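You operate a simulated robot arm through the tools that you are given. There is no shell and no other tool.

You run a simulated two-armed robot. Do the job below in one go: nothing can be reset, and whatever is moved stays where it is left.

## Task
Make room for bundling: raise the drop leaf, flatten the drink carton and move it and the can there.
Fine: the carton is flat before it is moved; the can stands upright; the notebook stays. Set down upright: drink can.
Where things are to end (x, y in the base frame): drink can within 0.1 m of [0.87, -0.53]; drink carton within 0.1 m of [0.64, -0.32].

It is judged by the outcome, as a careful person would: the job done as asked, and still so three seconds after it is handed in. It fails if anything else is knocked over, pushed out of place, dropped, spilled or broken.

## Robot
Two 7-joint arms with fingered hands on one trunk that stands fixed in place. Base frame: the origin is at the foot of the trunk, x ahead of it, y to its left, z up. Units: m, degrees, N and s.
The left shoulder is at [0.099, 0.128, 1.086], the right one opposite. Each reaches about 1.156 m from its shoulder. Payload 5 kg a hand.
The TCP of each hand is the grasp point between the finger pads, 0.037 m short of the fingertips. In the tool frame z runs along the fingers and y along their closing line. The gripper opens to 0.124 m; its body begins 0.043 m behind the TCP. The gripper is a hand of 3 fingers: y runs from the thumb to the fingers, the wrist lies at [-0.021, -0.116, -0.203] in the tool frame, and closing takes about 1.5 s.
Orientation is that of the tool frame in the base frame, as a unit quaternion [x, y, z, w]. With the fingers straight down and the wrist toward the robot, the tool's x, y and z point along [0, 1, 0], [1, 0, 0] and [0, 0, -1] of the base frame.

## Interface
- The arms move only by the tool move_arm. It takes "left_plan", "right_plan" or both (then of equal length, played together; a hand with none holds still); each is a list of rows, each a list of 7 numbers: the shift along the base's x, y, z in cm, then the turn, a rotation vector about the base's x, y, z in degrees, then the closure, from 0 (fully open) to 1 (shut). In form: [[tx, ty, tz, rx, ry, rz, hand], ...]. A call has 1 to 20 rows; each row shifts and turns the commanded pose from where the row before left it. Rows are played at 5 a second. More than 0.05 m and 8.6 degrees between two rows, or a gripper value outside its range, and nothing of the call is played. Where a pose cannot be reached the arm comes as near as it can. A force on the tool above 90 N (or 10 N above the force at the start of the call, whichever is more), or a blocked arm, ends the call early, and 0.2 s more pass. Each finger travels about 0.045 m/s and halts on what it meets, pressing with about 24 N; the grip force reading is that of the motor and also rises with nothing between the fingers. The clock runs only during rows and for 0.2 s after the last one: add rows that do not move to give the fingers time. It gives the time, the measured TCP pose, the force on the tool (base axes), the opening and the grip force at its end, in the units of the frame above (readings bear some noise), with the torque about the TCP (base axes, N m) and any sound that the robot's microphone picked up, and new pictures: "pictures" is both (left out), scene, wrist or none (wrist: the cameras of the hands that moved).
- Cameras (640 x 400 px; columns grow to the right, rows downward): "scene" is now at [0.2566, -0.041, 1.2487]; the picture's right is [-0.46, -0.89, 0.00], its down [-0.49, 0.25, -0.83] and it looks along [0.74, -0.38, -0.56] (base axes); focal length 232 px, centre (320, 200). "left" rides on the left gripper at [-0.072, -0.104, -0.154] in its tool frame; the picture's right is [-0.83, -0.26, 0.49], its down [0.51, -0.72, 0.47] and it looks along [0.23, 0.64, 0.73] (tool axes); focal length 243 px, centre (320, 200). "right" rides on the right gripper at [0.072, -0.104, -0.154] in its tool frame; the picture's right is [-0.83, 0.26, -0.49], its down [-0.51, -0.72, 0.47] and it looks along [-0.23, 0.64, 0.73] (tool axes); focal length 243 px, centre (320, 200). There is no depth. A picture from a camera that has moved, and an enlarged one, comes with that camera's place and axes in the base frame and with its lens.
- slide_trunk(by): moves the trunk up (or, below 0, down) by that many m; the arms and the scene camera ride with it, the base frame stays. It gives what a move gives, with no picture.
- preshape(shape, hand): the hand has 3 fingers and takes this shape, open, in about a second: jaw (thumb against the fingers, like two jaws); tri (thumb and two fingers); tip (a fingertip pinch); poke (one finger out to press); point (the index stretched); flat (the hand flat); cup (the hand cupped); fist (a fist). The gripper value then closes the fingers along that shape, each until it touches; the sizes above hold for jaw. It gives what a move gives, with no picture.
- pan_tilt(pan, tilt): turns the head with the scene camera to pan (to the left, within 80 degrees either way) and tilt (down, from -29 to 69), counted from straight ahead of the robot (the tilt from the chest, where the trunk bows). It gives what a move gives, and a new picture of the scene camera.
- inspect(camera, box): a new picture of the part [left, top, right, bottom] of that camera's present view, enlarged. It takes no simulated time.
- finish_job(): hands the job in; it is judged then, once.

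Places have to be worked out from the pictures, the camera data and where the tool is seen. Open the grippers and draw the arms clear of the work before you hand the job in, unless the task says otherwise.

The tools are called after "Call:" as name(argument=value, ...) on one line, values as JSON. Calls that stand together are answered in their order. move_arm: Moves the arms, as the interface text tells. Its arguments: {"type":"object","properties":{"left_plan":{"type":"array","items":{"type":"array","items":{"type":"number"}}},"right_plan":{"type":"array","items":{"type":"array","items":{"type":"number"}}},"pictures":{"type":"string","enum":["both","scene","wrist","none"]}},"required":[]} The other tools are called the same way: slide_trunk (by) moves the trunk up or down; preshape (shape, hand) gives the hand a shape; pan_tilt (pan, tilt) turns the head that bears the scene camera; inspect (camera, box) takes an enlarged picture of a part of a camera's view; finish_job () hands the job in.

At the start:

```text
time: 0.0
left_position: [0.6866, -0.01, 1.1044]
left_ee_rot: [0.707, 0.707, 0.001, 0.001]
left_force: [0.2, 0.8, -0.1]
left_moment: [0.02, -0.02, 0.0]
left_opening: 0.1237
left_finger_force: 0.1
left_shape: jaw
right_position: [0.474, -0.5069, 1.128]
right_ee_rot: [0.706, 0.708, 0.001, 0.0]
right_force: [0.1, -0.1, -0.4]
right_moment: [0.02, 0.02, -0.04]
right_opening: 0.1237
right_finger_force: 0.1
right_shape: jaw
trunk travel left (down, up): [-0.275, 0.288]
head pan, tilt (commanded): [-27.2, 33.8]
```

scene: 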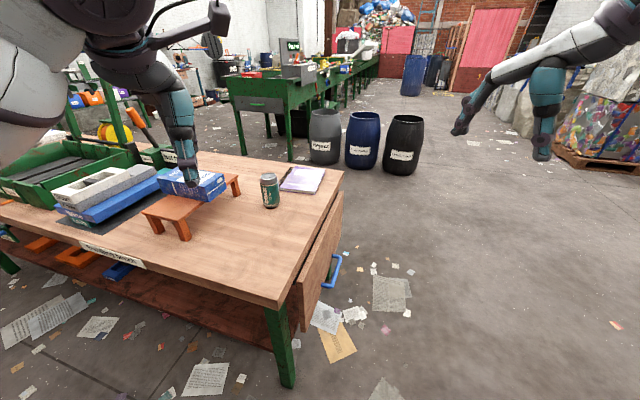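
right: 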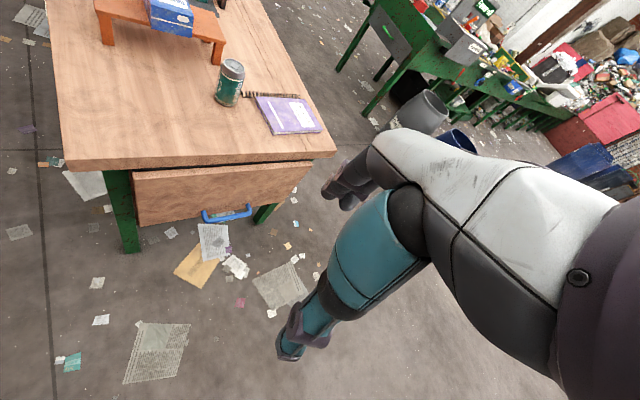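
left: 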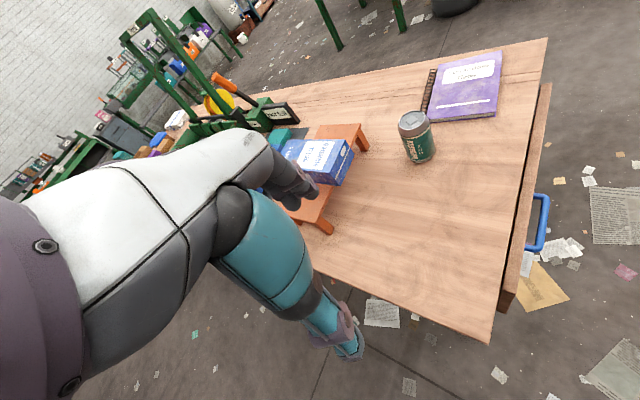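

I start by looking closer at the table, the leaf and the objects with enlarged views from the present cameras.

Call:
inspect(camera="scene", box=[130, 130, 370, 280])

Call:
inspect(camera="right", box=[40, 0, 360, 240])

Call:
inspect(camera="left", box=[230, 40, 570, 350])

```text
2.67 times, centred on (250, 205) of scene
camera zoom: at [0.2566, -0.041, 1.2487], right [-0.46, -0.89, 0.0], down [-0.49, 0.25, -0.83], along [0.74, -0.38, -0.56], focal length 619 px, centre (507, 187)
```

zoom: 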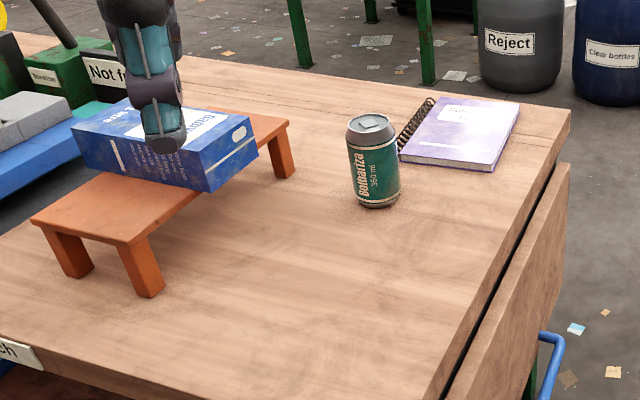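

```text
1.67 times, centred on (200, 120) of right
camera zoom: at [0.3691, -0.4355, 1.2817], right [0.26, -0.83, 0.49], down [-0.72, -0.51, -0.47], along [0.64, -0.23, -0.73], focal length 404 px, centre (520, 333)
```

zoom: 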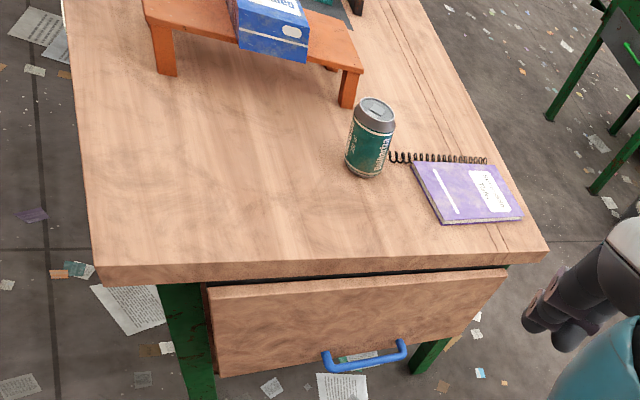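

```text
1.29 times, centred on (400, 195) of left
camera zoom: at [0.5831, -0.0817, 1.2592], right [-0.26, -0.83, -0.49], down [-0.72, 0.51, -0.47], along [0.64, 0.23, -0.73], focal length 313 px, centre (217, 206)
```

zoom: 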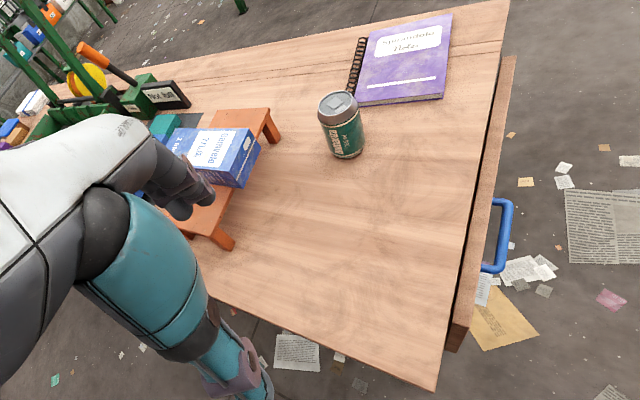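

The drop leaf hangs on the table's near-right edge (about (0.61,-0.09) to (1.15,-0.61), top at z≈0.71) with a blue handle near its bottom; the can is at about (1.01,-0.21). I raise the left hand a bit up and back so it no longer hides the carton, then look again.

Call:
move_arm(left_plan=[[-4, 4, 2, 0, 0, 0, 0], [-4, 4, 2, 0, 0, 0, 0], [-4, 4, 2, 0, 0, 0, 0], [-4, 4, 2, 0, 0, 0, 0], [-3, 4, 2, 0, 0, 0, 0]], pictures="both")

Call:
pan_tilt(pan=-20, tilt=45)

```text
refused: row 1 steps farther than a row can; nothing moved
```

```text
time: 0.7
left_position: [0.6874, -0.0107, 1.1041]
left_ee_rot: [0.707, 0.707, 0.0, 0.0]
left_force: [0.1, -0.9, -0.8]
left_moment: [0.01, 0.01, -0.01]
left_opening: 0.1237
left_finger_force: 0.1
left_shape: jaw
right_position: [0.4751, -0.5087, 1.1299]
right_ee_rot: [0.706, 0.708, 0.001, 0.0]
right_force: [0.5, 0.6, 0.3]
right_moment: [-0.01, 0.02, 0.0]
right_opening: 0.1233
right_finger_force: 0.0
right_shape: jaw
trunk travel left (down, up): [-0.275, 0.288]
head pan, tilt (commanded): [-20.0, 45.0]
camera scene: at [0.2541, -0.0282, 1.232], right [-0.34, -0.94, 0.0], down [-0.66, 0.24, -0.71], along [0.66, -0.24, -0.71], focal length 232 px, centre (320, 200)
```

scene: 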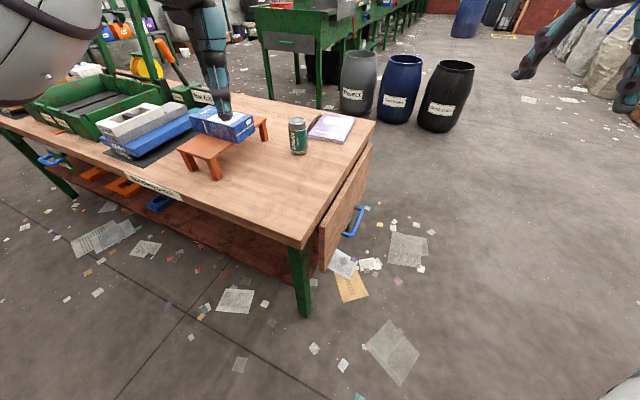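

That row exceeded 5 cm in norm; I repeat the left-arm retreat with smaller steps.

Call:
move_arm(left_plan=[[-2, 4, 2, 0, 0, 0, 0], [-2, 4, 2, 0, 0, 0, 0], [-2, 4, 2, 0, 0, 0, 0], [-2, 4, 2, 0, 0, 0, 0], [-2, 4, 2, 0, 0, 0, 0], [-2, 4, 2, 0, 0, 0, 0]], pictures="both")

```text
time: 2.1
left_position: [0.5666, 0.2307, 1.2253]
left_ee_rot: [0.707, 0.707, 0.0, 0.002]
left_force: [-0.5, 0.4, 0.7]
left_moment: [-0.02, -0.01, 0.0]
left_opening: 0.1235
left_finger_force: 0.1
left_shape: jaw
right_position: [0.4726, -0.5058, 1.1304]
right_ee_rot: [0.707, 0.708, 0.001, 0.002]
right_force: [0.2, 0.0, 0.3]
right_moment: [-0.04, -0.02, -0.03]
right_opening: 0.1237
right_finger_force: 0.0
right_shape: jaw
trunk travel left (down, up): [-0.275, 0.288]
head pan, tilt (commanded): [-20.0, 45.0]
camera scene: at [0.2521, -0.0267, 1.2325], right [-0.34, -0.94, 0.0], down [-0.66, 0.24, -0.71], along [0.67, -0.24, -0.71], focal length 232 px, centre (320, 200)
camera left: at [0.4614, 0.1591, 1.3809], right [-0.26, -0.83, -0.49], down [-0.72, 0.51, -0.47], along [0.64, 0.23, -0.73], focal length 243 px, centre (320, 200)
```

scene: 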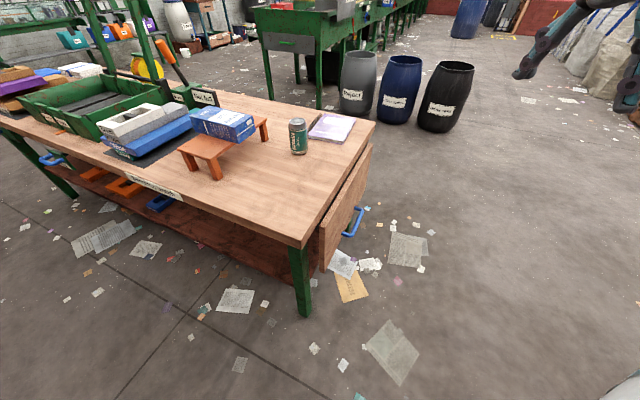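
left: 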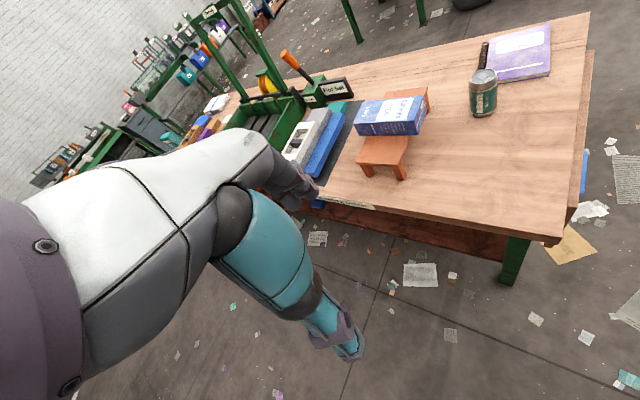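

Now the carton is in clear view; I inspect it, the riser and the leaf in detail.

Call:
inspect(camera="scene", box=[160, 80, 320, 190])

Call:
inspect(camera="left", box=[330, 60, 530, 190])

Call:
inspect(camera="scene", box=[260, 130, 420, 330])

Call:
inspect(camera="right", box=[80, 150, 320, 300])

```text
3.64 times, centred on (240, 135) of scene
camera zoom: at [0.2521, -0.0267, 1.2325], right [-0.34, -0.94, 0.0], down [-0.66, 0.24, -0.71], along [0.67, -0.24, -0.71], focal length 844 px, centre (611, 436)
```

zoom: 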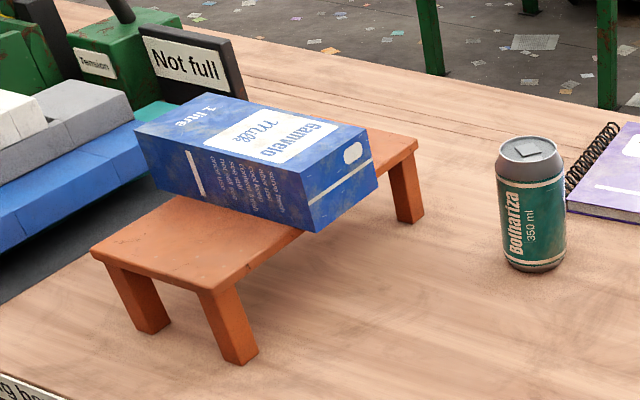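

```text
3.08 times, centred on (430, 125) of left
camera zoom: at [0.4614, 0.1591, 1.3809], right [-0.26, -0.83, -0.49], down [-0.72, 0.51, -0.47], along [0.64, 0.23, -0.73], focal length 746 px, centre (-18, 431)
```

zoom: 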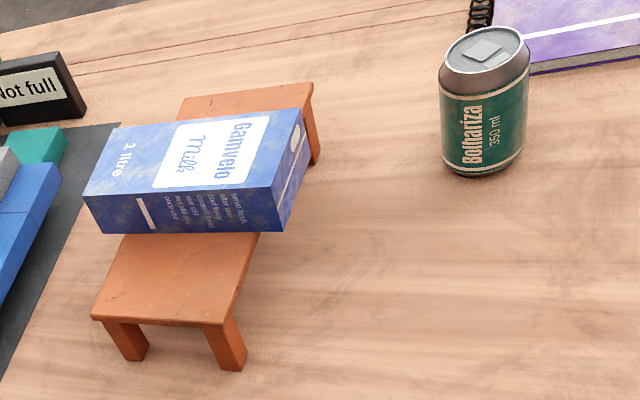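

```text
2.00 times, centred on (340, 230) of scene
camera zoom: at [0.2521, -0.0267, 1.2325], right [-0.34, -0.94, 0.0], down [-0.66, 0.24, -0.71], along [0.67, -0.24, -0.71], focal length 464 px, centre (280, 140)
```

zoom: 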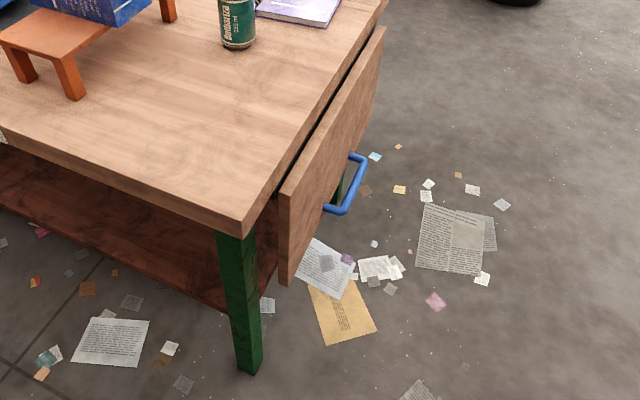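

```text
2.67 times, centred on (200, 225) of right
camera zoom: at [0.3667, -0.4339, 1.2832], right [0.26, -0.83, 0.49], down [-0.72, -0.51, -0.47], along [0.64, -0.23, -0.73], focal length 647 px, centre (640, 133)
```

zoom: 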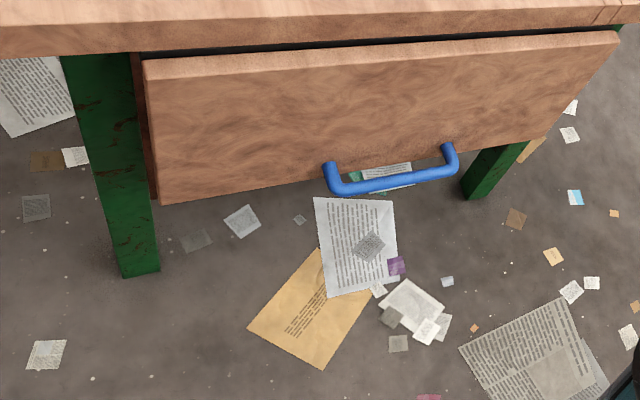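

The table is turned about 45° to me; the handle bar centre triangulates to about (0.81,-0.40,0.445), along the edge direction e≈(0.72,-0.69). That is low for the right arm, so I lower the trunk 0.2 m first.

Call:
slide_trunk(by=-0.2)

Call:
move_arm(right_plan=[[0, -2, 0, 0, 0, 8, 0], [0, -2, 0, 0, 0, 8, 0], [0, -2, 0, 0, 0, 8, 0], [2, -2, 0, 0, 0, 8, 0], [3, 0, 0, 0, 0, 8, 0], [3, 0, 0, 0, 0, 6, 0]], pictures="both")

```text
time: 4.3
left_position: [0.5671, 0.2298, 1.0255]
left_ee_rot: [0.707, 0.707, 0.0, 0.0]
left_force: [0.0, 0.1, -0.2]
left_moment: [-0.04, 0.02, 0.03]
left_opening: 0.1239
left_finger_force: 0.1
left_shape: jaw
right_position: [0.4739, -0.5077, 0.929]
right_ee_rot: [0.707, 0.707, 0.001, 0.001]
right_force: [-0.4, -0.1, 0.1]
right_moment: [0.02, 0.0, 0.01]
right_opening: 0.1237
right_finger_force: 0.0
right_shape: jaw
trunk travel left (down, up): [-0.075, 0.488]
head pan, tilt (commanded): [-20.0, 45.0]
```

```text
time: 5.7
left_position: [0.5682, 0.2299, 1.024]
left_ee_rot: [0.707, 0.707, -0.001, 0.0]
left_force: [0.5, 0.6, 0.7]
left_moment: [-0.01, -0.01, 0.03]
left_opening: 0.1238
left_finger_force: 0.1
left_shape: jaw
right_position: [0.5553, -0.5864, 0.9288]
right_ee_rot: [0.374, 0.928, 0.0, 0.0]
right_force: [0.9, 1.0, 0.2]
right_moment: [0.01, 0.01, 0.05]
right_opening: 0.1239
right_finger_force: 0.0
right_shape: jaw
trunk travel left (down, up): [-0.075, 0.488]
head pan, tilt (commanded): [-20.0, 45.0]
camera scene: at [0.3273, -0.0279, 1.0021], right [-0.34, -0.94, 0.0], down [-0.66, 0.24, -0.71], along [0.66, -0.24, -0.71], focal length 232 px, centre (320, 200)
camera right: at [0.4301, -0.612, 1.0814], right [0.78, -0.39, 0.49], down [-0.13, -0.87, -0.47], along [0.61, 0.3, -0.73], focal length 243 px, centre (320, 200)
```

scene: 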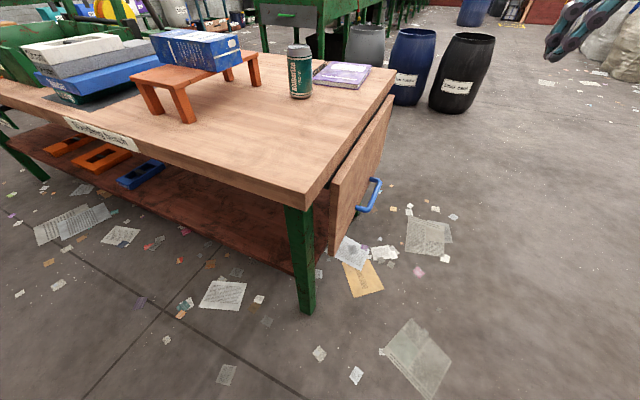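
right: 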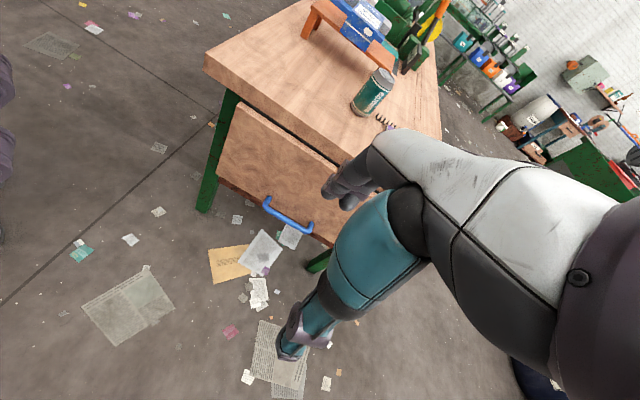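

Good, both arms follow. I zoom both cameras on the handle and leaf for a better fix.

Call:
inspect(camera="right", box=[190, 50, 350, 280])

Call:
inspect(camera="scene", box=[280, 60, 440, 260])

```text
1.74 times, centred on (270, 165) of right
camera zoom: at [0.4301, -0.612, 1.0814], right [0.78, -0.39, 0.49], down [-0.13, -0.87, -0.47], along [0.61, 0.3, -0.73], focal length 422 px, centre (407, 261)
```

zoom: 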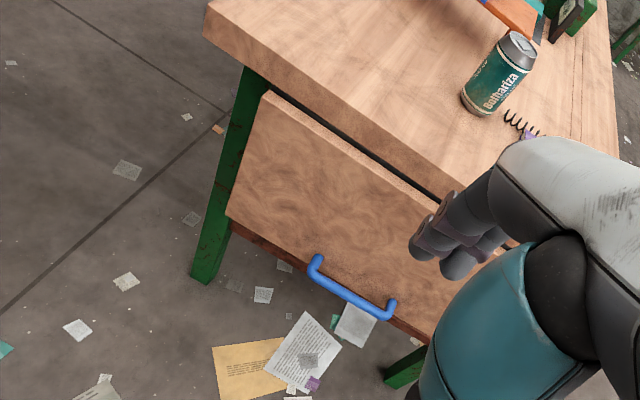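

```text
2.00 times, centred on (360, 160) of scene
camera zoom: at [0.3273, -0.0279, 1.0021], right [-0.34, -0.94, 0.0], down [-0.66, 0.24, -0.71], along [0.66, -0.24, -0.71], focal length 464 px, centre (240, 280)
```

zoom: 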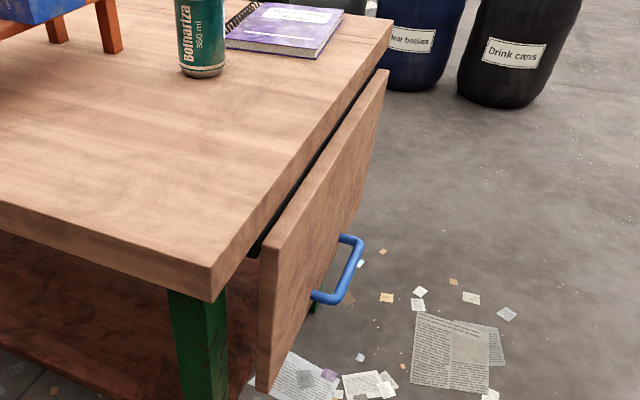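

Refined: bar centre ≈ (0.809,-0.398,0.438), about 5 cm out from the leaf face; leaf hangs from z≈0.69 to 0.40. I pitch the right hand 45° so the fingers point down-and-toward the table, and bring it to a pre-grasp 15 cm off the bar.

Call:
move_arm(right_plan=[[1.5, 0.92, -3.2, 5.41, -5.2, 0, 0], [1.5, 0.92, -3.2, 5.41, -5.2, 0, 0], [1.5, 0.92, -3.2, 5.41, -5.2, 0, 0], [1.5, 0.92, -3.2, 5.41, -5.2, 0, 0], [1.5, 0.92, -3.2, 5.41, -5.2, 0, 0], [1.5, 0.92, -3.2, 5.41, -5.2, 0, 0], [1.5, 0.92, -3.2, 0, 0, 0, 0], [1.5, 0.92, -3.2, 0, 0, 0, 0], [1.5, 0.92, -3.2, 0, 0, 0, 0], [1.5, 0.92, -3.2, 0, 0, 0, 0], [1.5, 0.92, -3.2, 0, 0, 0, 0], [1.5, 0.92, -3.2, 0, 0, 0, 0], [0, 0, 0, 0, 0, 0, 0]], pictures="both")

```text
time: 8.5
left_position: [0.567, 0.2309, 1.026]
left_ee_rot: [0.707, 0.707, 0.0, 0.0]
left_force: [-1.0, 0.1, -0.6]
left_moment: [-0.01, -0.01, 0.02]
left_opening: 0.1236
left_finger_force: 0.0
left_shape: jaw
right_position: [0.7359, -0.4755, 0.5446]
right_ee_rot: [0.345, 0.857, 0.356, 0.142]
right_force: [-0.1, 0.0, 0.7]
right_moment: [0.02, 0.01, -0.02]
right_opening: 0.1237
right_finger_force: 0.1
right_shape: jaw
trunk travel left (down, up): [-0.075, 0.488]
head pan, tilt (commanded): [-20.0, 45.0]
camera scene: at [0.3269, -0.0279, 1.0023], right [-0.34, -0.94, 0.0], down [-0.66, 0.24, -0.71], along [0.66, -0.24, -0.71], focal length 232 px, centre (320, 200)
camera right: at [0.5543, -0.5572, 0.5793], right [0.48, -0.69, 0.53], down [0.24, -0.48, -0.84], along [0.84, 0.54, -0.06], focal length 243 px, centre (320, 200)
```

scene: 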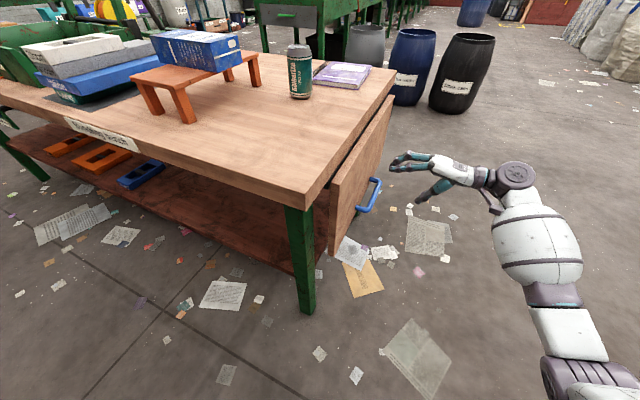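
right: 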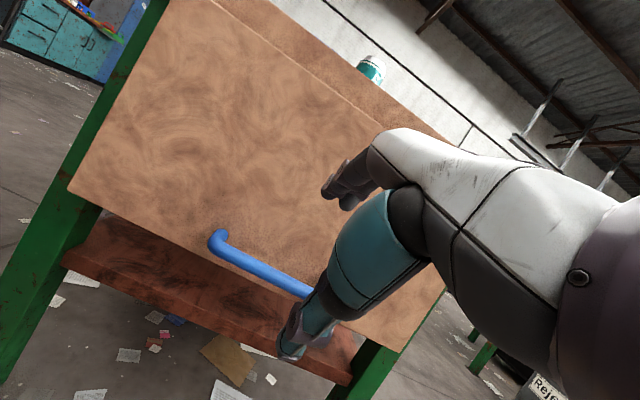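

The hand is at pre-grasp. I zoom to compare the bar with the hand's closing plane.

Call:
inspect(camera="right", box=[180, 180, 380, 380])

Call:
inspect(camera="scene", box=[320, 120, 500, 240])

```text
2.00 times, centred on (280, 280) of right
camera zoom: at [0.5543, -0.5572, 0.5793], right [0.48, -0.69, 0.53], down [0.24, -0.48, -0.84], along [0.84, 0.54, -0.06], focal length 485 px, centre (400, 40)
```

zoom: 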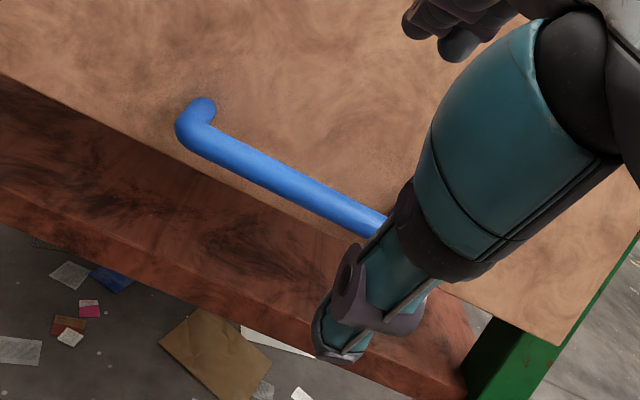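

```text
3.33 times, centred on (410, 180) of scene
camera zoom: at [0.3269, -0.0279, 1.0023], right [-0.34, -0.94, 0.0], down [-0.66, 0.24, -0.71], along [0.66, -0.24, -0.71], focal length 774 px, centre (20, 267)
```

zoom: 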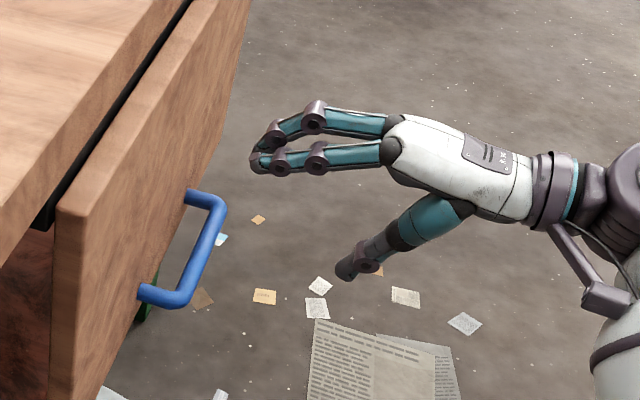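

The finger pads need to straddle the bar with the upper fingers slipping between bar and leaf (gap about 3.5–4 cm), so I partly close the hand while advancing 8 cm and check.

Call:
move_arm(right_plan=[[0, 0, 0, 0, 0, 0, 0.6], [0, 0, 0, 0, 0, 0, 0.6], [0, 0, 0, 0, 0, 0, 0.6], [0.98, 1.02, -1.41, 0, 0, 0, 0.6], [0.98, 1.02, -1.41, 0, 0, 0, 0.6], [0.98, 1.02, -1.41, 0, 0, 0, 0.6], [0.98, 1.02, -1.41, 0, 0, 0, 0.6], [0, 0, 0, 0, 0, 0, 0.6]], pictures="both")

Call:
inspect(camera="scene", box=[320, 120, 500, 240])

Call:
inspect(camera="right", box=[180, 130, 400, 340])

```text
time: 10.3
left_position: [0.5671, 0.2305, 1.0243]
left_ee_rot: [0.707, 0.707, 0.0, 0.0]
left_force: [0.3, -0.4, -0.1]
left_moment: [0.02, 0.03, 0.0]
left_opening: 0.1239
left_finger_force: 0.0
left_shape: jaw
right_position: [0.7749, -0.4377, 0.4884]
right_ee_rot: [0.346, 0.856, 0.356, 0.143]
right_force: [-0.5, 0.3, -1.0]
right_moment: [0.03, 0.0, 0.06]
right_opening: 0.0502
right_finger_force: 0.1
right_shape: jaw
trunk travel left (down, up): [-0.075, 0.488]
head pan, tilt (commanded): [-20.0, 45.0]
camera scene: at [0.327, -0.028, 1.0023], right [-0.34, -0.94, 0.0], down [-0.66, 0.24, -0.71], along [0.66, -0.24, -0.71], focal length 232 px, centre (320, 200)
camera right: at [0.595, -0.5185, 0.5222], right [0.48, -0.69, 0.53], down [0.24, -0.48, -0.84], along [0.84, 0.54, -0.06], focal length 243 px, centre (320, 200)
```

scene: 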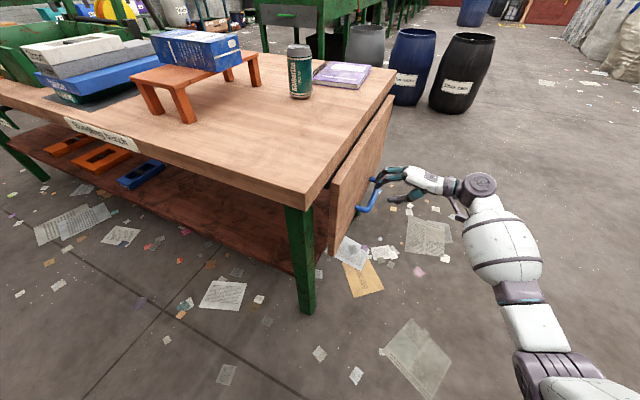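
right: 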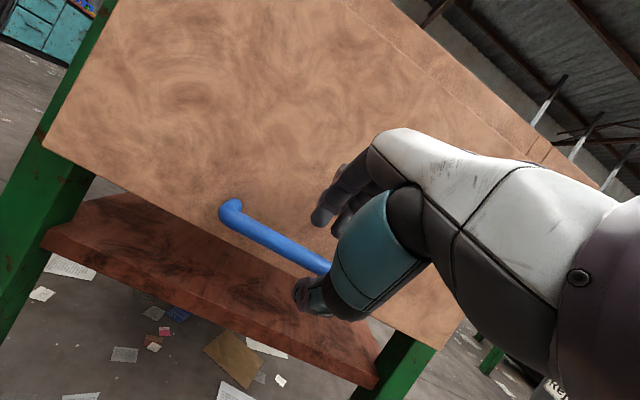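

```text
3.33 times, centred on (410, 180) of scene
camera zoom: at [0.327, -0.028, 1.0023], right [-0.34, -0.94, 0.0], down [-0.66, 0.24, -0.71], along [0.66, -0.24, -0.71], focal length 774 px, centre (20, 267)
```

zoom: 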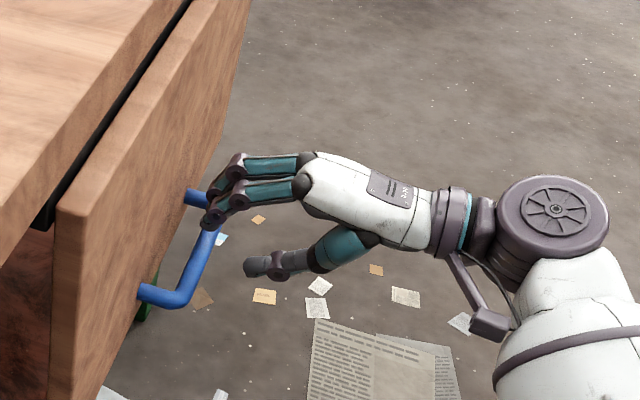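

```text
1.90 times, centred on (290, 235) of right
camera zoom: at [0.595, -0.5185, 0.5222], right [0.48, -0.69, 0.53], down [0.24, -0.48, -0.84], along [0.84, 0.54, -0.06], focal length 462 px, centre (377, 133)
```

zoom: 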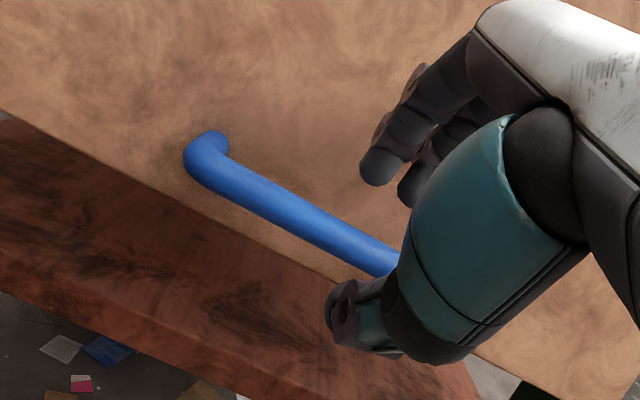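

The wrist view suggests the bar is about 1 cm higher (z≈0.45) than the line the fingers are aimed at. I correct that, close a bit more (to ~4 cm) and advance the last ~5 cm in small steps.

Call:
move_arm(right_plan=[[0, 0, 0.5, 0, 0, 0, 0.68], [0.6, 0.62, -0.3, 0, 0, 0, 0.68], [0.7, 0.72, -0.8, 0, 0, 0, 0.68], [0.7, 0.72, -0.9, 0, 0, 0, 0.68], [0, 0, 0, 0, 0, 0, 0.68]], pictures="both")

Call:
inspect(camera="scene", box=[320, 120, 500, 240])

Call:
inspect(camera="right", box=[180, 130, 400, 340])

```text
time: 11.5
left_position: [0.5669, 0.2299, 1.0245]
left_ee_rot: [0.707, 0.707, 0.0, 0.0]
left_force: [0.6, 0.1, -1.0]
left_moment: [0.02, 0.01, 0.01]
left_opening: 0.1239
left_finger_force: 0.2
left_shape: jaw
right_position: [0.7927, -0.4149, 0.472]
right_ee_rot: [0.346, 0.856, 0.356, 0.143]
right_force: [-0.2, -0.4, 0.7]
right_moment: [0.0, 0.0, -0.03]
right_opening: 0.0401
right_finger_force: 0.1
right_shape: jaw
trunk travel left (down, up): [-0.075, 0.488]
head pan, tilt (commanded): [-20.0, 45.0]
camera scene: at [0.327, -0.0281, 1.0023], right [-0.34, -0.94, 0.0], down [-0.66, 0.24, -0.71], along [0.66, -0.24, -0.71], focal length 232 px, centre (320, 200)
camera right: at [0.6136, -0.497, 0.5072], right [0.48, -0.69, 0.53], down [0.24, -0.48, -0.84], along [0.84, 0.54, -0.06], focal length 243 px, centre (320, 200)
```

scene: 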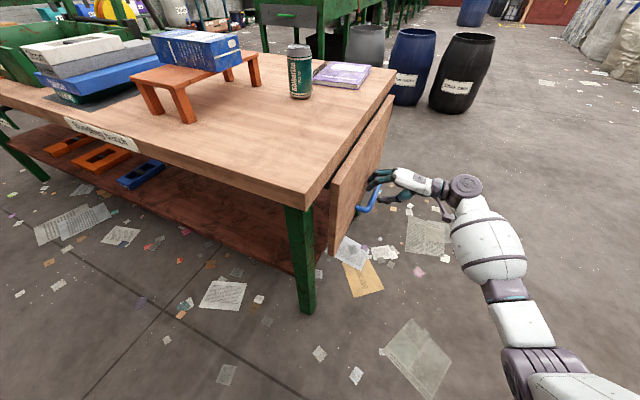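
right: 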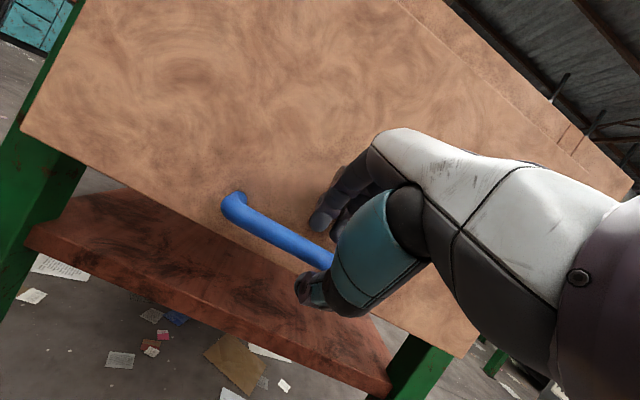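

```text
3.33 times, centred on (410, 180) of scene
camera zoom: at [0.327, -0.0281, 1.0023], right [-0.34, -0.94, 0.0], down [-0.66, 0.24, -0.71], along [0.66, -0.24, -0.71], focal length 774 px, centre (20, 267)
```

zoom: 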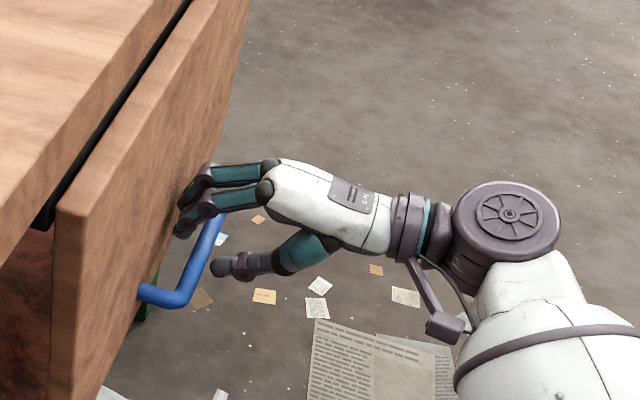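

```text
1.90 times, centred on (290, 235) of right
camera zoom: at [0.6136, -0.497, 0.5072], right [0.48, -0.69, 0.53], down [0.24, -0.48, -0.84], along [0.84, 0.54, -0.06], focal length 462 px, centre (377, 133)
```

zoom: 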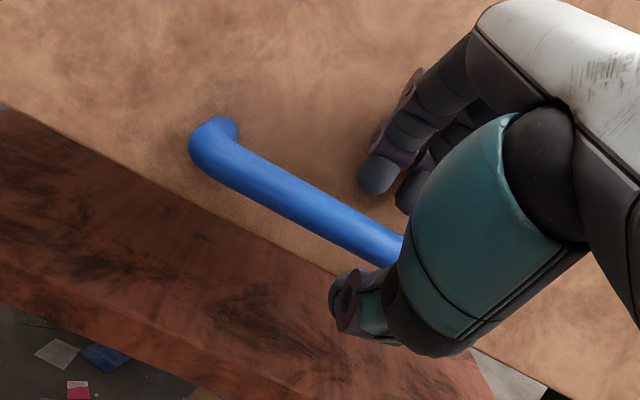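

The bar now lies between thumb and fingers, centred. I advance 2 cm further along the fingers and then close on it.

Call:
move_arm(right_plan=[[0.49, 0.51, -0.7, 0, 0, 0, 0.68], [0.49, 0.51, -0.7, 0, 0, 0, 0.68], [0, 0, 0, 0, 0, 0, 0.68], [0, 0, 0, 0, 0, 0, 1], [0, 0, 0, 0, 0, 0, 1], [0, 0, 0, 0, 0, 0, 1], [0, 0, 0, 0, 0, 0, 1], [0, 0, 0, 0, 0, 0, 1], [0, 0, 0, 0, 0, 0, 1]], pictures="both")

Call:
inspect(camera="scene", box=[320, 120, 500, 240])

Call:
inspect(camera="right", box=[180, 130, 400, 340])

```text
time: 13.5
left_position: [0.5695, 0.2275, 1.0234]
left_ee_rot: [0.708, 0.707, 0.0, -0.001]
left_force: [0.3, 0.2, 0.0]
left_moment: [-0.03, -0.01, -0.02]
left_opening: 0.1239
left_finger_force: 0.1
left_shape: jaw
right_position: [0.8035, -0.4061, 0.4557]
right_ee_rot: [0.347, 0.857, 0.355, 0.141]
right_force: [-12.4, -8.9, -24.4]
right_moment: [-0.24, 0.21, 0.05]
right_opening: 0.0098
right_finger_force: 24.4
right_shape: jaw
trunk travel left (down, up): [-0.075, 0.488]
head pan, tilt (commanded): [-20.0, 45.0]
camera scene: at [0.3287, -0.0296, 1.0015], right [-0.34, -0.94, 0.0], down [-0.67, 0.24, -0.71], along [0.66, -0.24, -0.71], focal length 232 px, centre (320, 200)
camera right: at [0.624, -0.4877, 0.4908], right [0.49, -0.69, 0.53], down [0.24, -0.48, -0.85], along [0.84, 0.54, -0.07], focal length 243 px, centre (320, 200)
```

scene: 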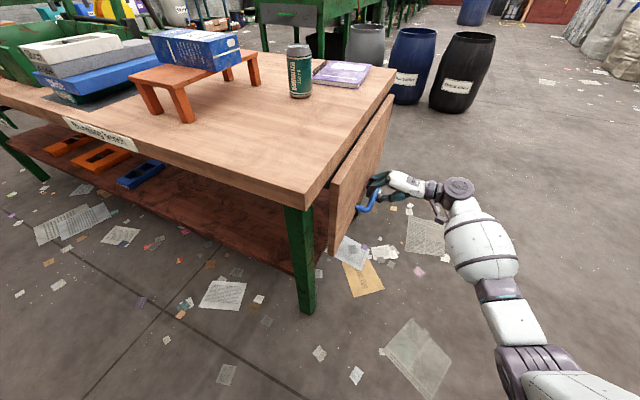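
right: 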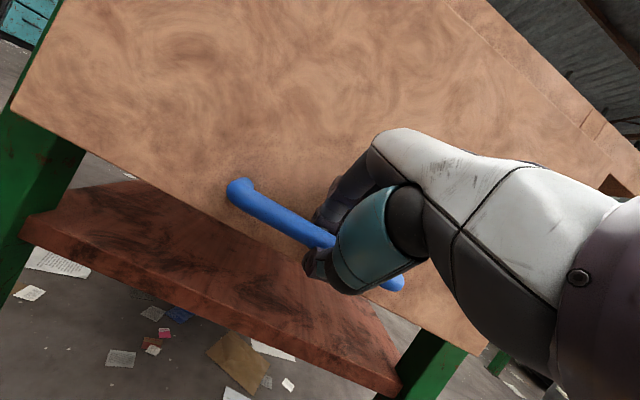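

```text
3.33 times, centred on (410, 180) of scene
camera zoom: at [0.3287, -0.0296, 1.0015], right [-0.34, -0.94, 0.0], down [-0.67, 0.24, -0.71], along [0.66, -0.24, -0.71], focal length 774 px, centre (20, 267)
```

zoom: 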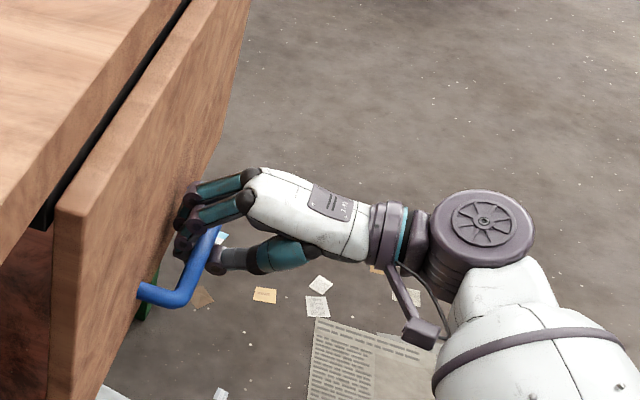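

```text
1.90 times, centred on (290, 235) of right
camera zoom: at [0.624, -0.4877, 0.4908], right [0.49, -0.69, 0.53], down [0.24, -0.48, -0.85], along [0.84, 0.54, -0.07], focal length 462 px, centre (377, 133)
```

zoom: 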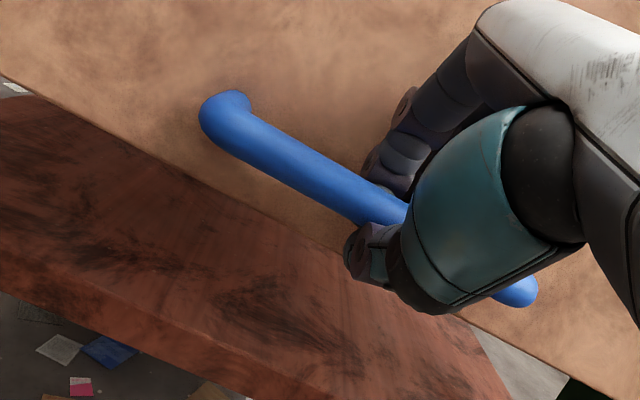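

The bar is gripped (opening 1 cm, 24 N). I now pull the handle along an arc about the hinge (estimated near n≈0.005 from the table edge, z≈0.685), first 30°, watching the force.

Call:
move_arm(right_plan=[[-1.42, -1.47, 0.79, 0, 0, 0, 1], [-1.35, -1.41, 0.96, 0, 0, 0, 1], [-1.3, -1.35, 1.13, 0, 0, 0, 1], [-1.22, -1.27, 1.29, 0, 0, 0, 1], [-1.15, -1.19, 1.43, 0, 0, 0, 1], [-1.05, -1.09, 1.58, 0, 0, 0, 1], [0, 0, 0, 0, 0, 0, 1]], pictures="both")

Call:
inspect(camera="scene", box=[320, 120, 500, 240])

```text
time: 15.1
left_position: [0.57, 0.2274, 1.024]
left_ee_rot: [0.707, 0.707, 0.0, -0.001]
left_force: [-0.1, -0.2, 0.4]
left_moment: [0.01, -0.01, -0.04]
left_opening: 0.1238
left_finger_force: 0.0
left_shape: jaw
right_position: [0.729, -0.4871, 0.5287]
right_ee_rot: [0.346, 0.856, 0.356, 0.141]
right_force: [-20.6, -13.0, -32.5]
right_moment: [-0.47, 0.49, 0.06]
right_opening: 0.0087
right_finger_force: 23.5
right_shape: jaw
trunk travel left (down, up): [-0.075, 0.488]
head pan, tilt (commanded): [-20.0, 45.0]
camera scene: at [0.3286, -0.0304, 1.0016], right [-0.34, -0.94, 0.0], down [-0.67, 0.24, -0.71], along [0.66, -0.24, -0.71], focal length 232 px, centre (320, 200)
camera right: at [0.5493, -0.5673, 0.5635], right [0.49, -0.69, 0.53], down [0.24, -0.48, -0.85], along [0.84, 0.54, -0.06], focal length 243 px, centre (320, 200)
```

scene: 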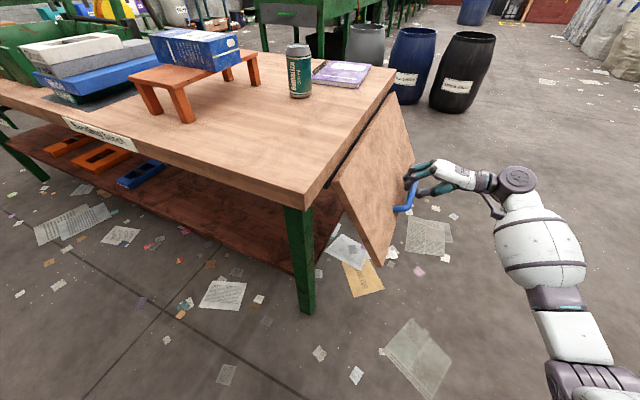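
right: 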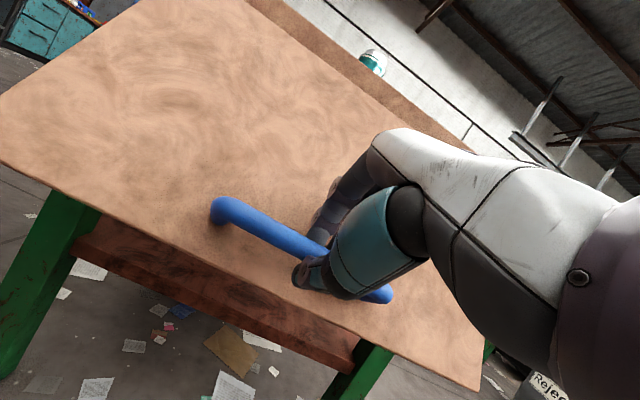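

```text
3.33 times, centred on (410, 180) of scene
camera zoom: at [0.3286, -0.0304, 1.0016], right [-0.34, -0.94, 0.0], down [-0.67, 0.24, -0.71], along [0.66, -0.24, -0.71], focal length 774 px, centre (20, 267)
```

zoom: 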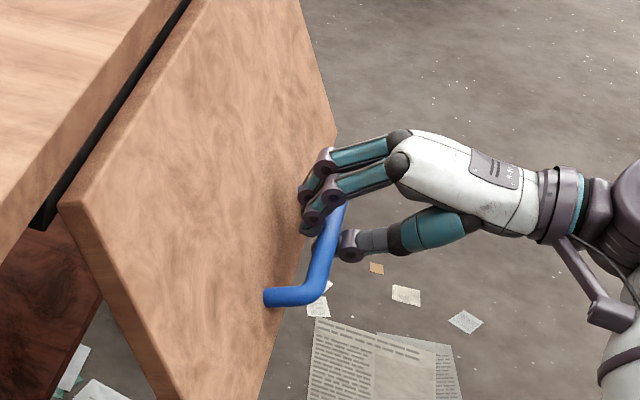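

The leaf follows well (about 30° up). The reading shows ~39 N radial outward preload, so I ease the path outward a few mm and carry on to ~60°.

Call:
move_arm(right_plan=[[-1.02, -1.06, 1.62, 0, 0, 0, 1], [-0.91, -0.95, 1.75, 0, 0, 0, 1], [-0.74, -0.77, 1.91, 0, 0, 0, 1], [-0.61, -0.64, 2.0, 0, 0, 0, 1], [-0.49, -0.51, 2.06, 0, 0, 0, 1], [-0.36, -0.38, 2.12, 0, 0, 0, 1], [0, 0, 0, 0, 0, 0, 1]], pictures="both")

Call:
inspect(camera="scene", box=[300, 80, 510, 220])

```text
time: 16.7
left_position: [0.5682, 0.2264, 1.0249]
left_ee_rot: [0.707, 0.708, 0.001, -0.001]
left_force: [-0.2, 0.4, 0.4]
left_moment: [-0.02, 0.01, -0.01]
left_opening: 0.1238
left_finger_force: 0.1
left_shape: jaw
right_position: [0.6873, -0.5305, 0.6441]
right_ee_rot: [0.345, 0.856, 0.357, 0.142]
right_force: [-43.0, -31.2, -25.5]
right_moment: [-1.2, 1.39, 0.24]
right_opening: 0.0102
right_finger_force: 24.3
right_shape: jaw
trunk travel left (down, up): [-0.075, 0.488]
head pan, tilt (commanded): [-20.0, 45.0]
camera scene: at [0.3266, -0.0315, 1.0022], right [-0.34, -0.94, 0.0], down [-0.66, 0.24, -0.71], along [0.66, -0.24, -0.71], focal length 232 px, centre (320, 200)
camera right: at [0.5078, -0.6114, 0.6786], right [0.49, -0.7, 0.53], down [0.24, -0.48, -0.85], along [0.84, 0.54, -0.06], focal length 243 px, centre (320, 200)
```

scene: 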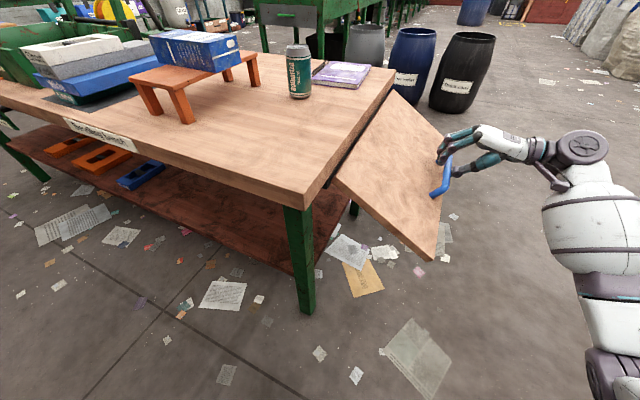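
right: 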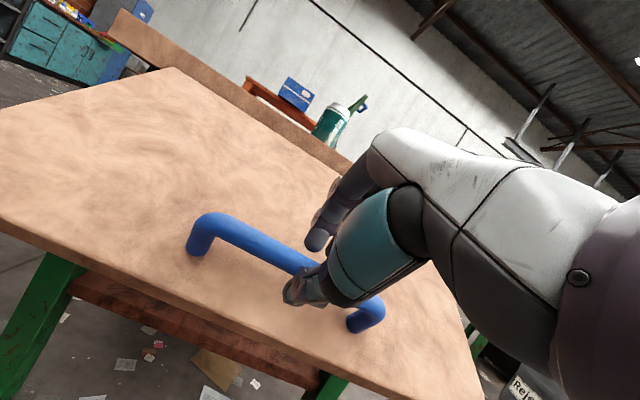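

```text
2.86 times, centred on (405, 150) of scene
camera zoom: at [0.3266, -0.0315, 1.0022], right [-0.34, -0.94, 0.0], down [-0.66, 0.24, -0.71], along [0.66, -0.24, -0.71], focal length 663 px, centre (77, 343)
```

zoom: 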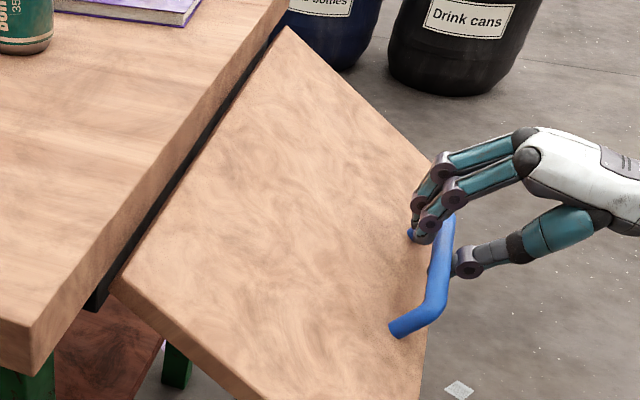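

About 58° up; a circle fit of the measured points puts the hinge slightly higher and the radius larger (0.265 m). I correct the path outward and continue to about 78°.

Call:
move_arm(right_plan=[[-0.42, -0.43, 0.3, 0, 0, 0, 1], [-0.37, -0.38, 1.98, 0, 0, 0, 1], [-0.15, -0.16, 2.32, 0, 0, 0, 1], [0, 0, 2.33, 0, 0, 0, 1], [0.12, 0.13, 2.32, 0, 0, 0, 1], [0, 0, 0, 0, 0, 0, 1]], pictures="both")

Call:
inspect(camera="scene", box=[300, 60, 510, 200])

```text
time: 18.1
left_position: [0.5677, 0.2302, 1.0253]
left_ee_rot: [0.707, 0.707, 0.0, 0.0]
left_force: [-0.1, 0.3, 0.2]
left_moment: [0.03, -0.01, -0.03]
left_opening: 0.124
left_finger_force: 0.0
left_shape: jaw
right_position: [0.6785, -0.5352, 0.7394]
right_ee_rot: [0.345, 0.857, 0.356, 0.144]
right_force: [-0.2, 0.2, 0.1]
right_moment: [0.0, 0.0, 0.01]
right_opening: 0.0082
right_finger_force: 23.8
right_shape: jaw
trunk travel left (down, up): [-0.075, 0.488]
head pan, tilt (commanded): [-20.0, 45.0]
camera scene: at [0.3272, -0.0278, 1.0022], right [-0.34, -0.94, 0.0], down [-0.66, 0.24, -0.71], along [0.66, -0.24, -0.71], focal length 232 px, centre (320, 200)
camera right: at [0.4989, -0.6159, 0.7733], right [0.48, -0.69, 0.53], down [0.24, -0.48, -0.84], along [0.84, 0.54, -0.06], focal length 243 px, centre (320, 200)
```

scene: 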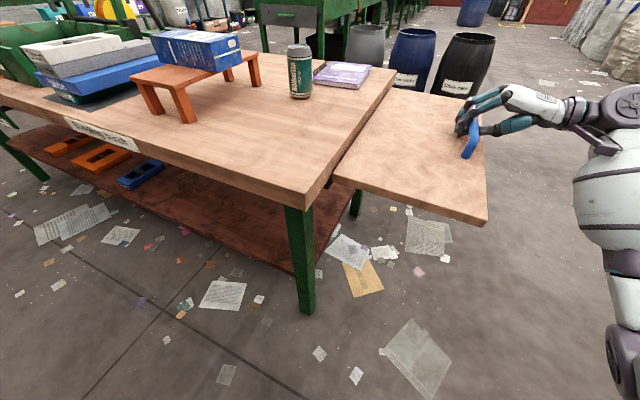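
right: 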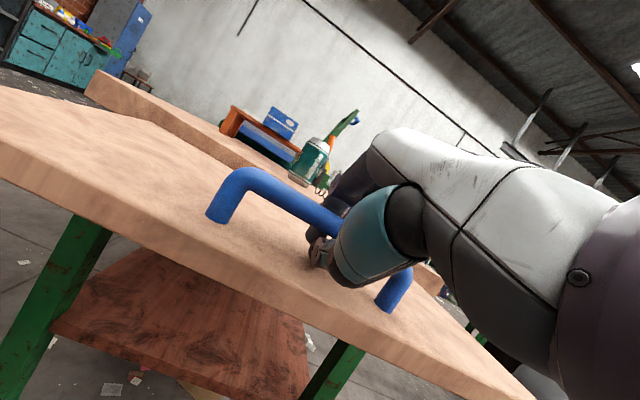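

```text
2.86 times, centred on (405, 130) of scene
camera zoom: at [0.3272, -0.0278, 1.0022], right [-0.34, -0.94, 0.0], down [-0.66, 0.24, -0.71], along [0.66, -0.24, -0.71], focal length 663 px, centre (77, 400)
```

zoom: 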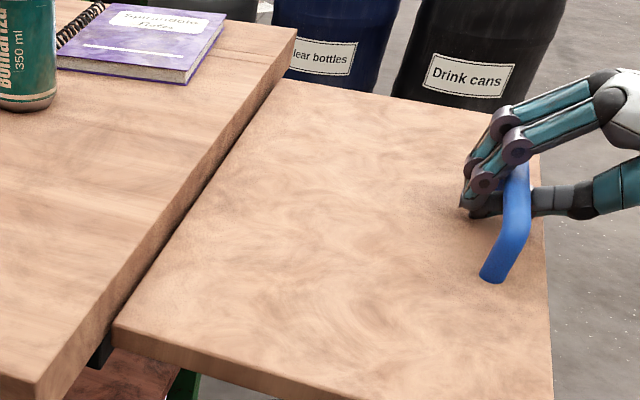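

The force reading dropped to zero, and the leaf now looks level with the table (its outer corner fits z≈0.70). I look closer to see whether it has latched and where the bar sits relative to my fingers.

Call:
inspect(camera="right", box=[180, 130, 440, 330])

Call:
inspect(camera="scene", box=[430, 70, 520, 190])

Call:
inspect(camera="scene", box=[290, 60, 500, 240])

```text
2.00 times, centred on (310, 230) of right
camera zoom: at [0.4989, -0.6159, 0.7733], right [0.48, -0.69, 0.53], down [0.24, -0.48, -0.84], along [0.84, 0.54, -0.06], focal length 485 px, centre (340, 140)
```

zoom: 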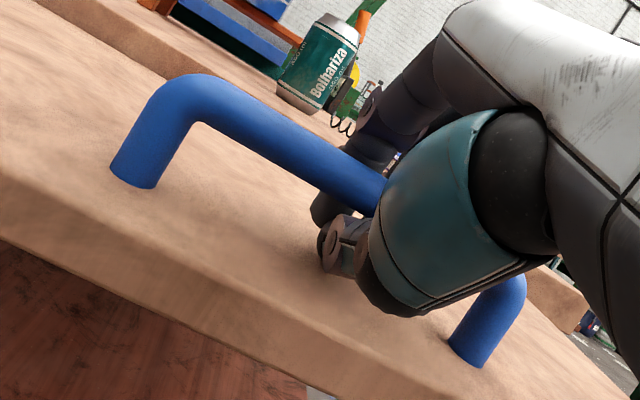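

```text
3.33 times, centred on (475, 130) of scene
camera zoom: at [0.3272, -0.0278, 1.0022], right [-0.34, -0.94, 0.0], down [-0.66, 0.24, -0.71], along [0.66, -0.24, -0.71], focal length 774 px, centre (-197, 433)
```

zoom: 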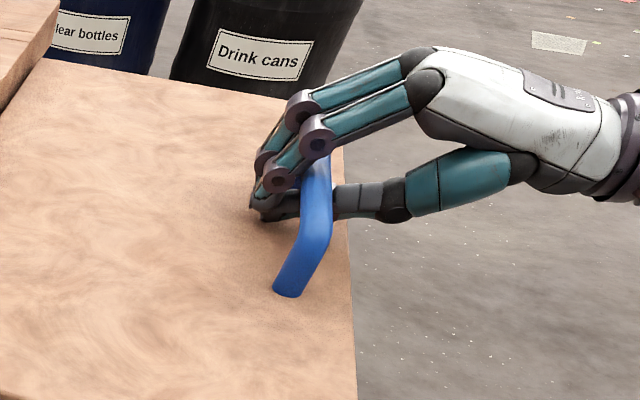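

```text
2.22 times, centred on (395, 150) of scene
camera zoom: at [0.3272, -0.0278, 1.0022], right [-0.34, -0.94, 0.0], down [-0.66, 0.24, -0.71], along [0.66, -0.24, -0.71], focal length 516 px, centre (153, 311)
```

zoom: 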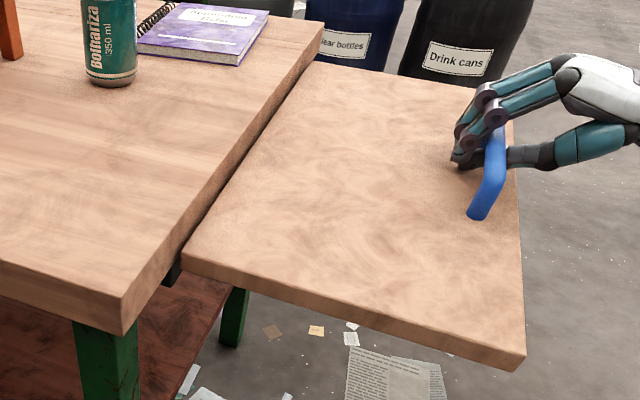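

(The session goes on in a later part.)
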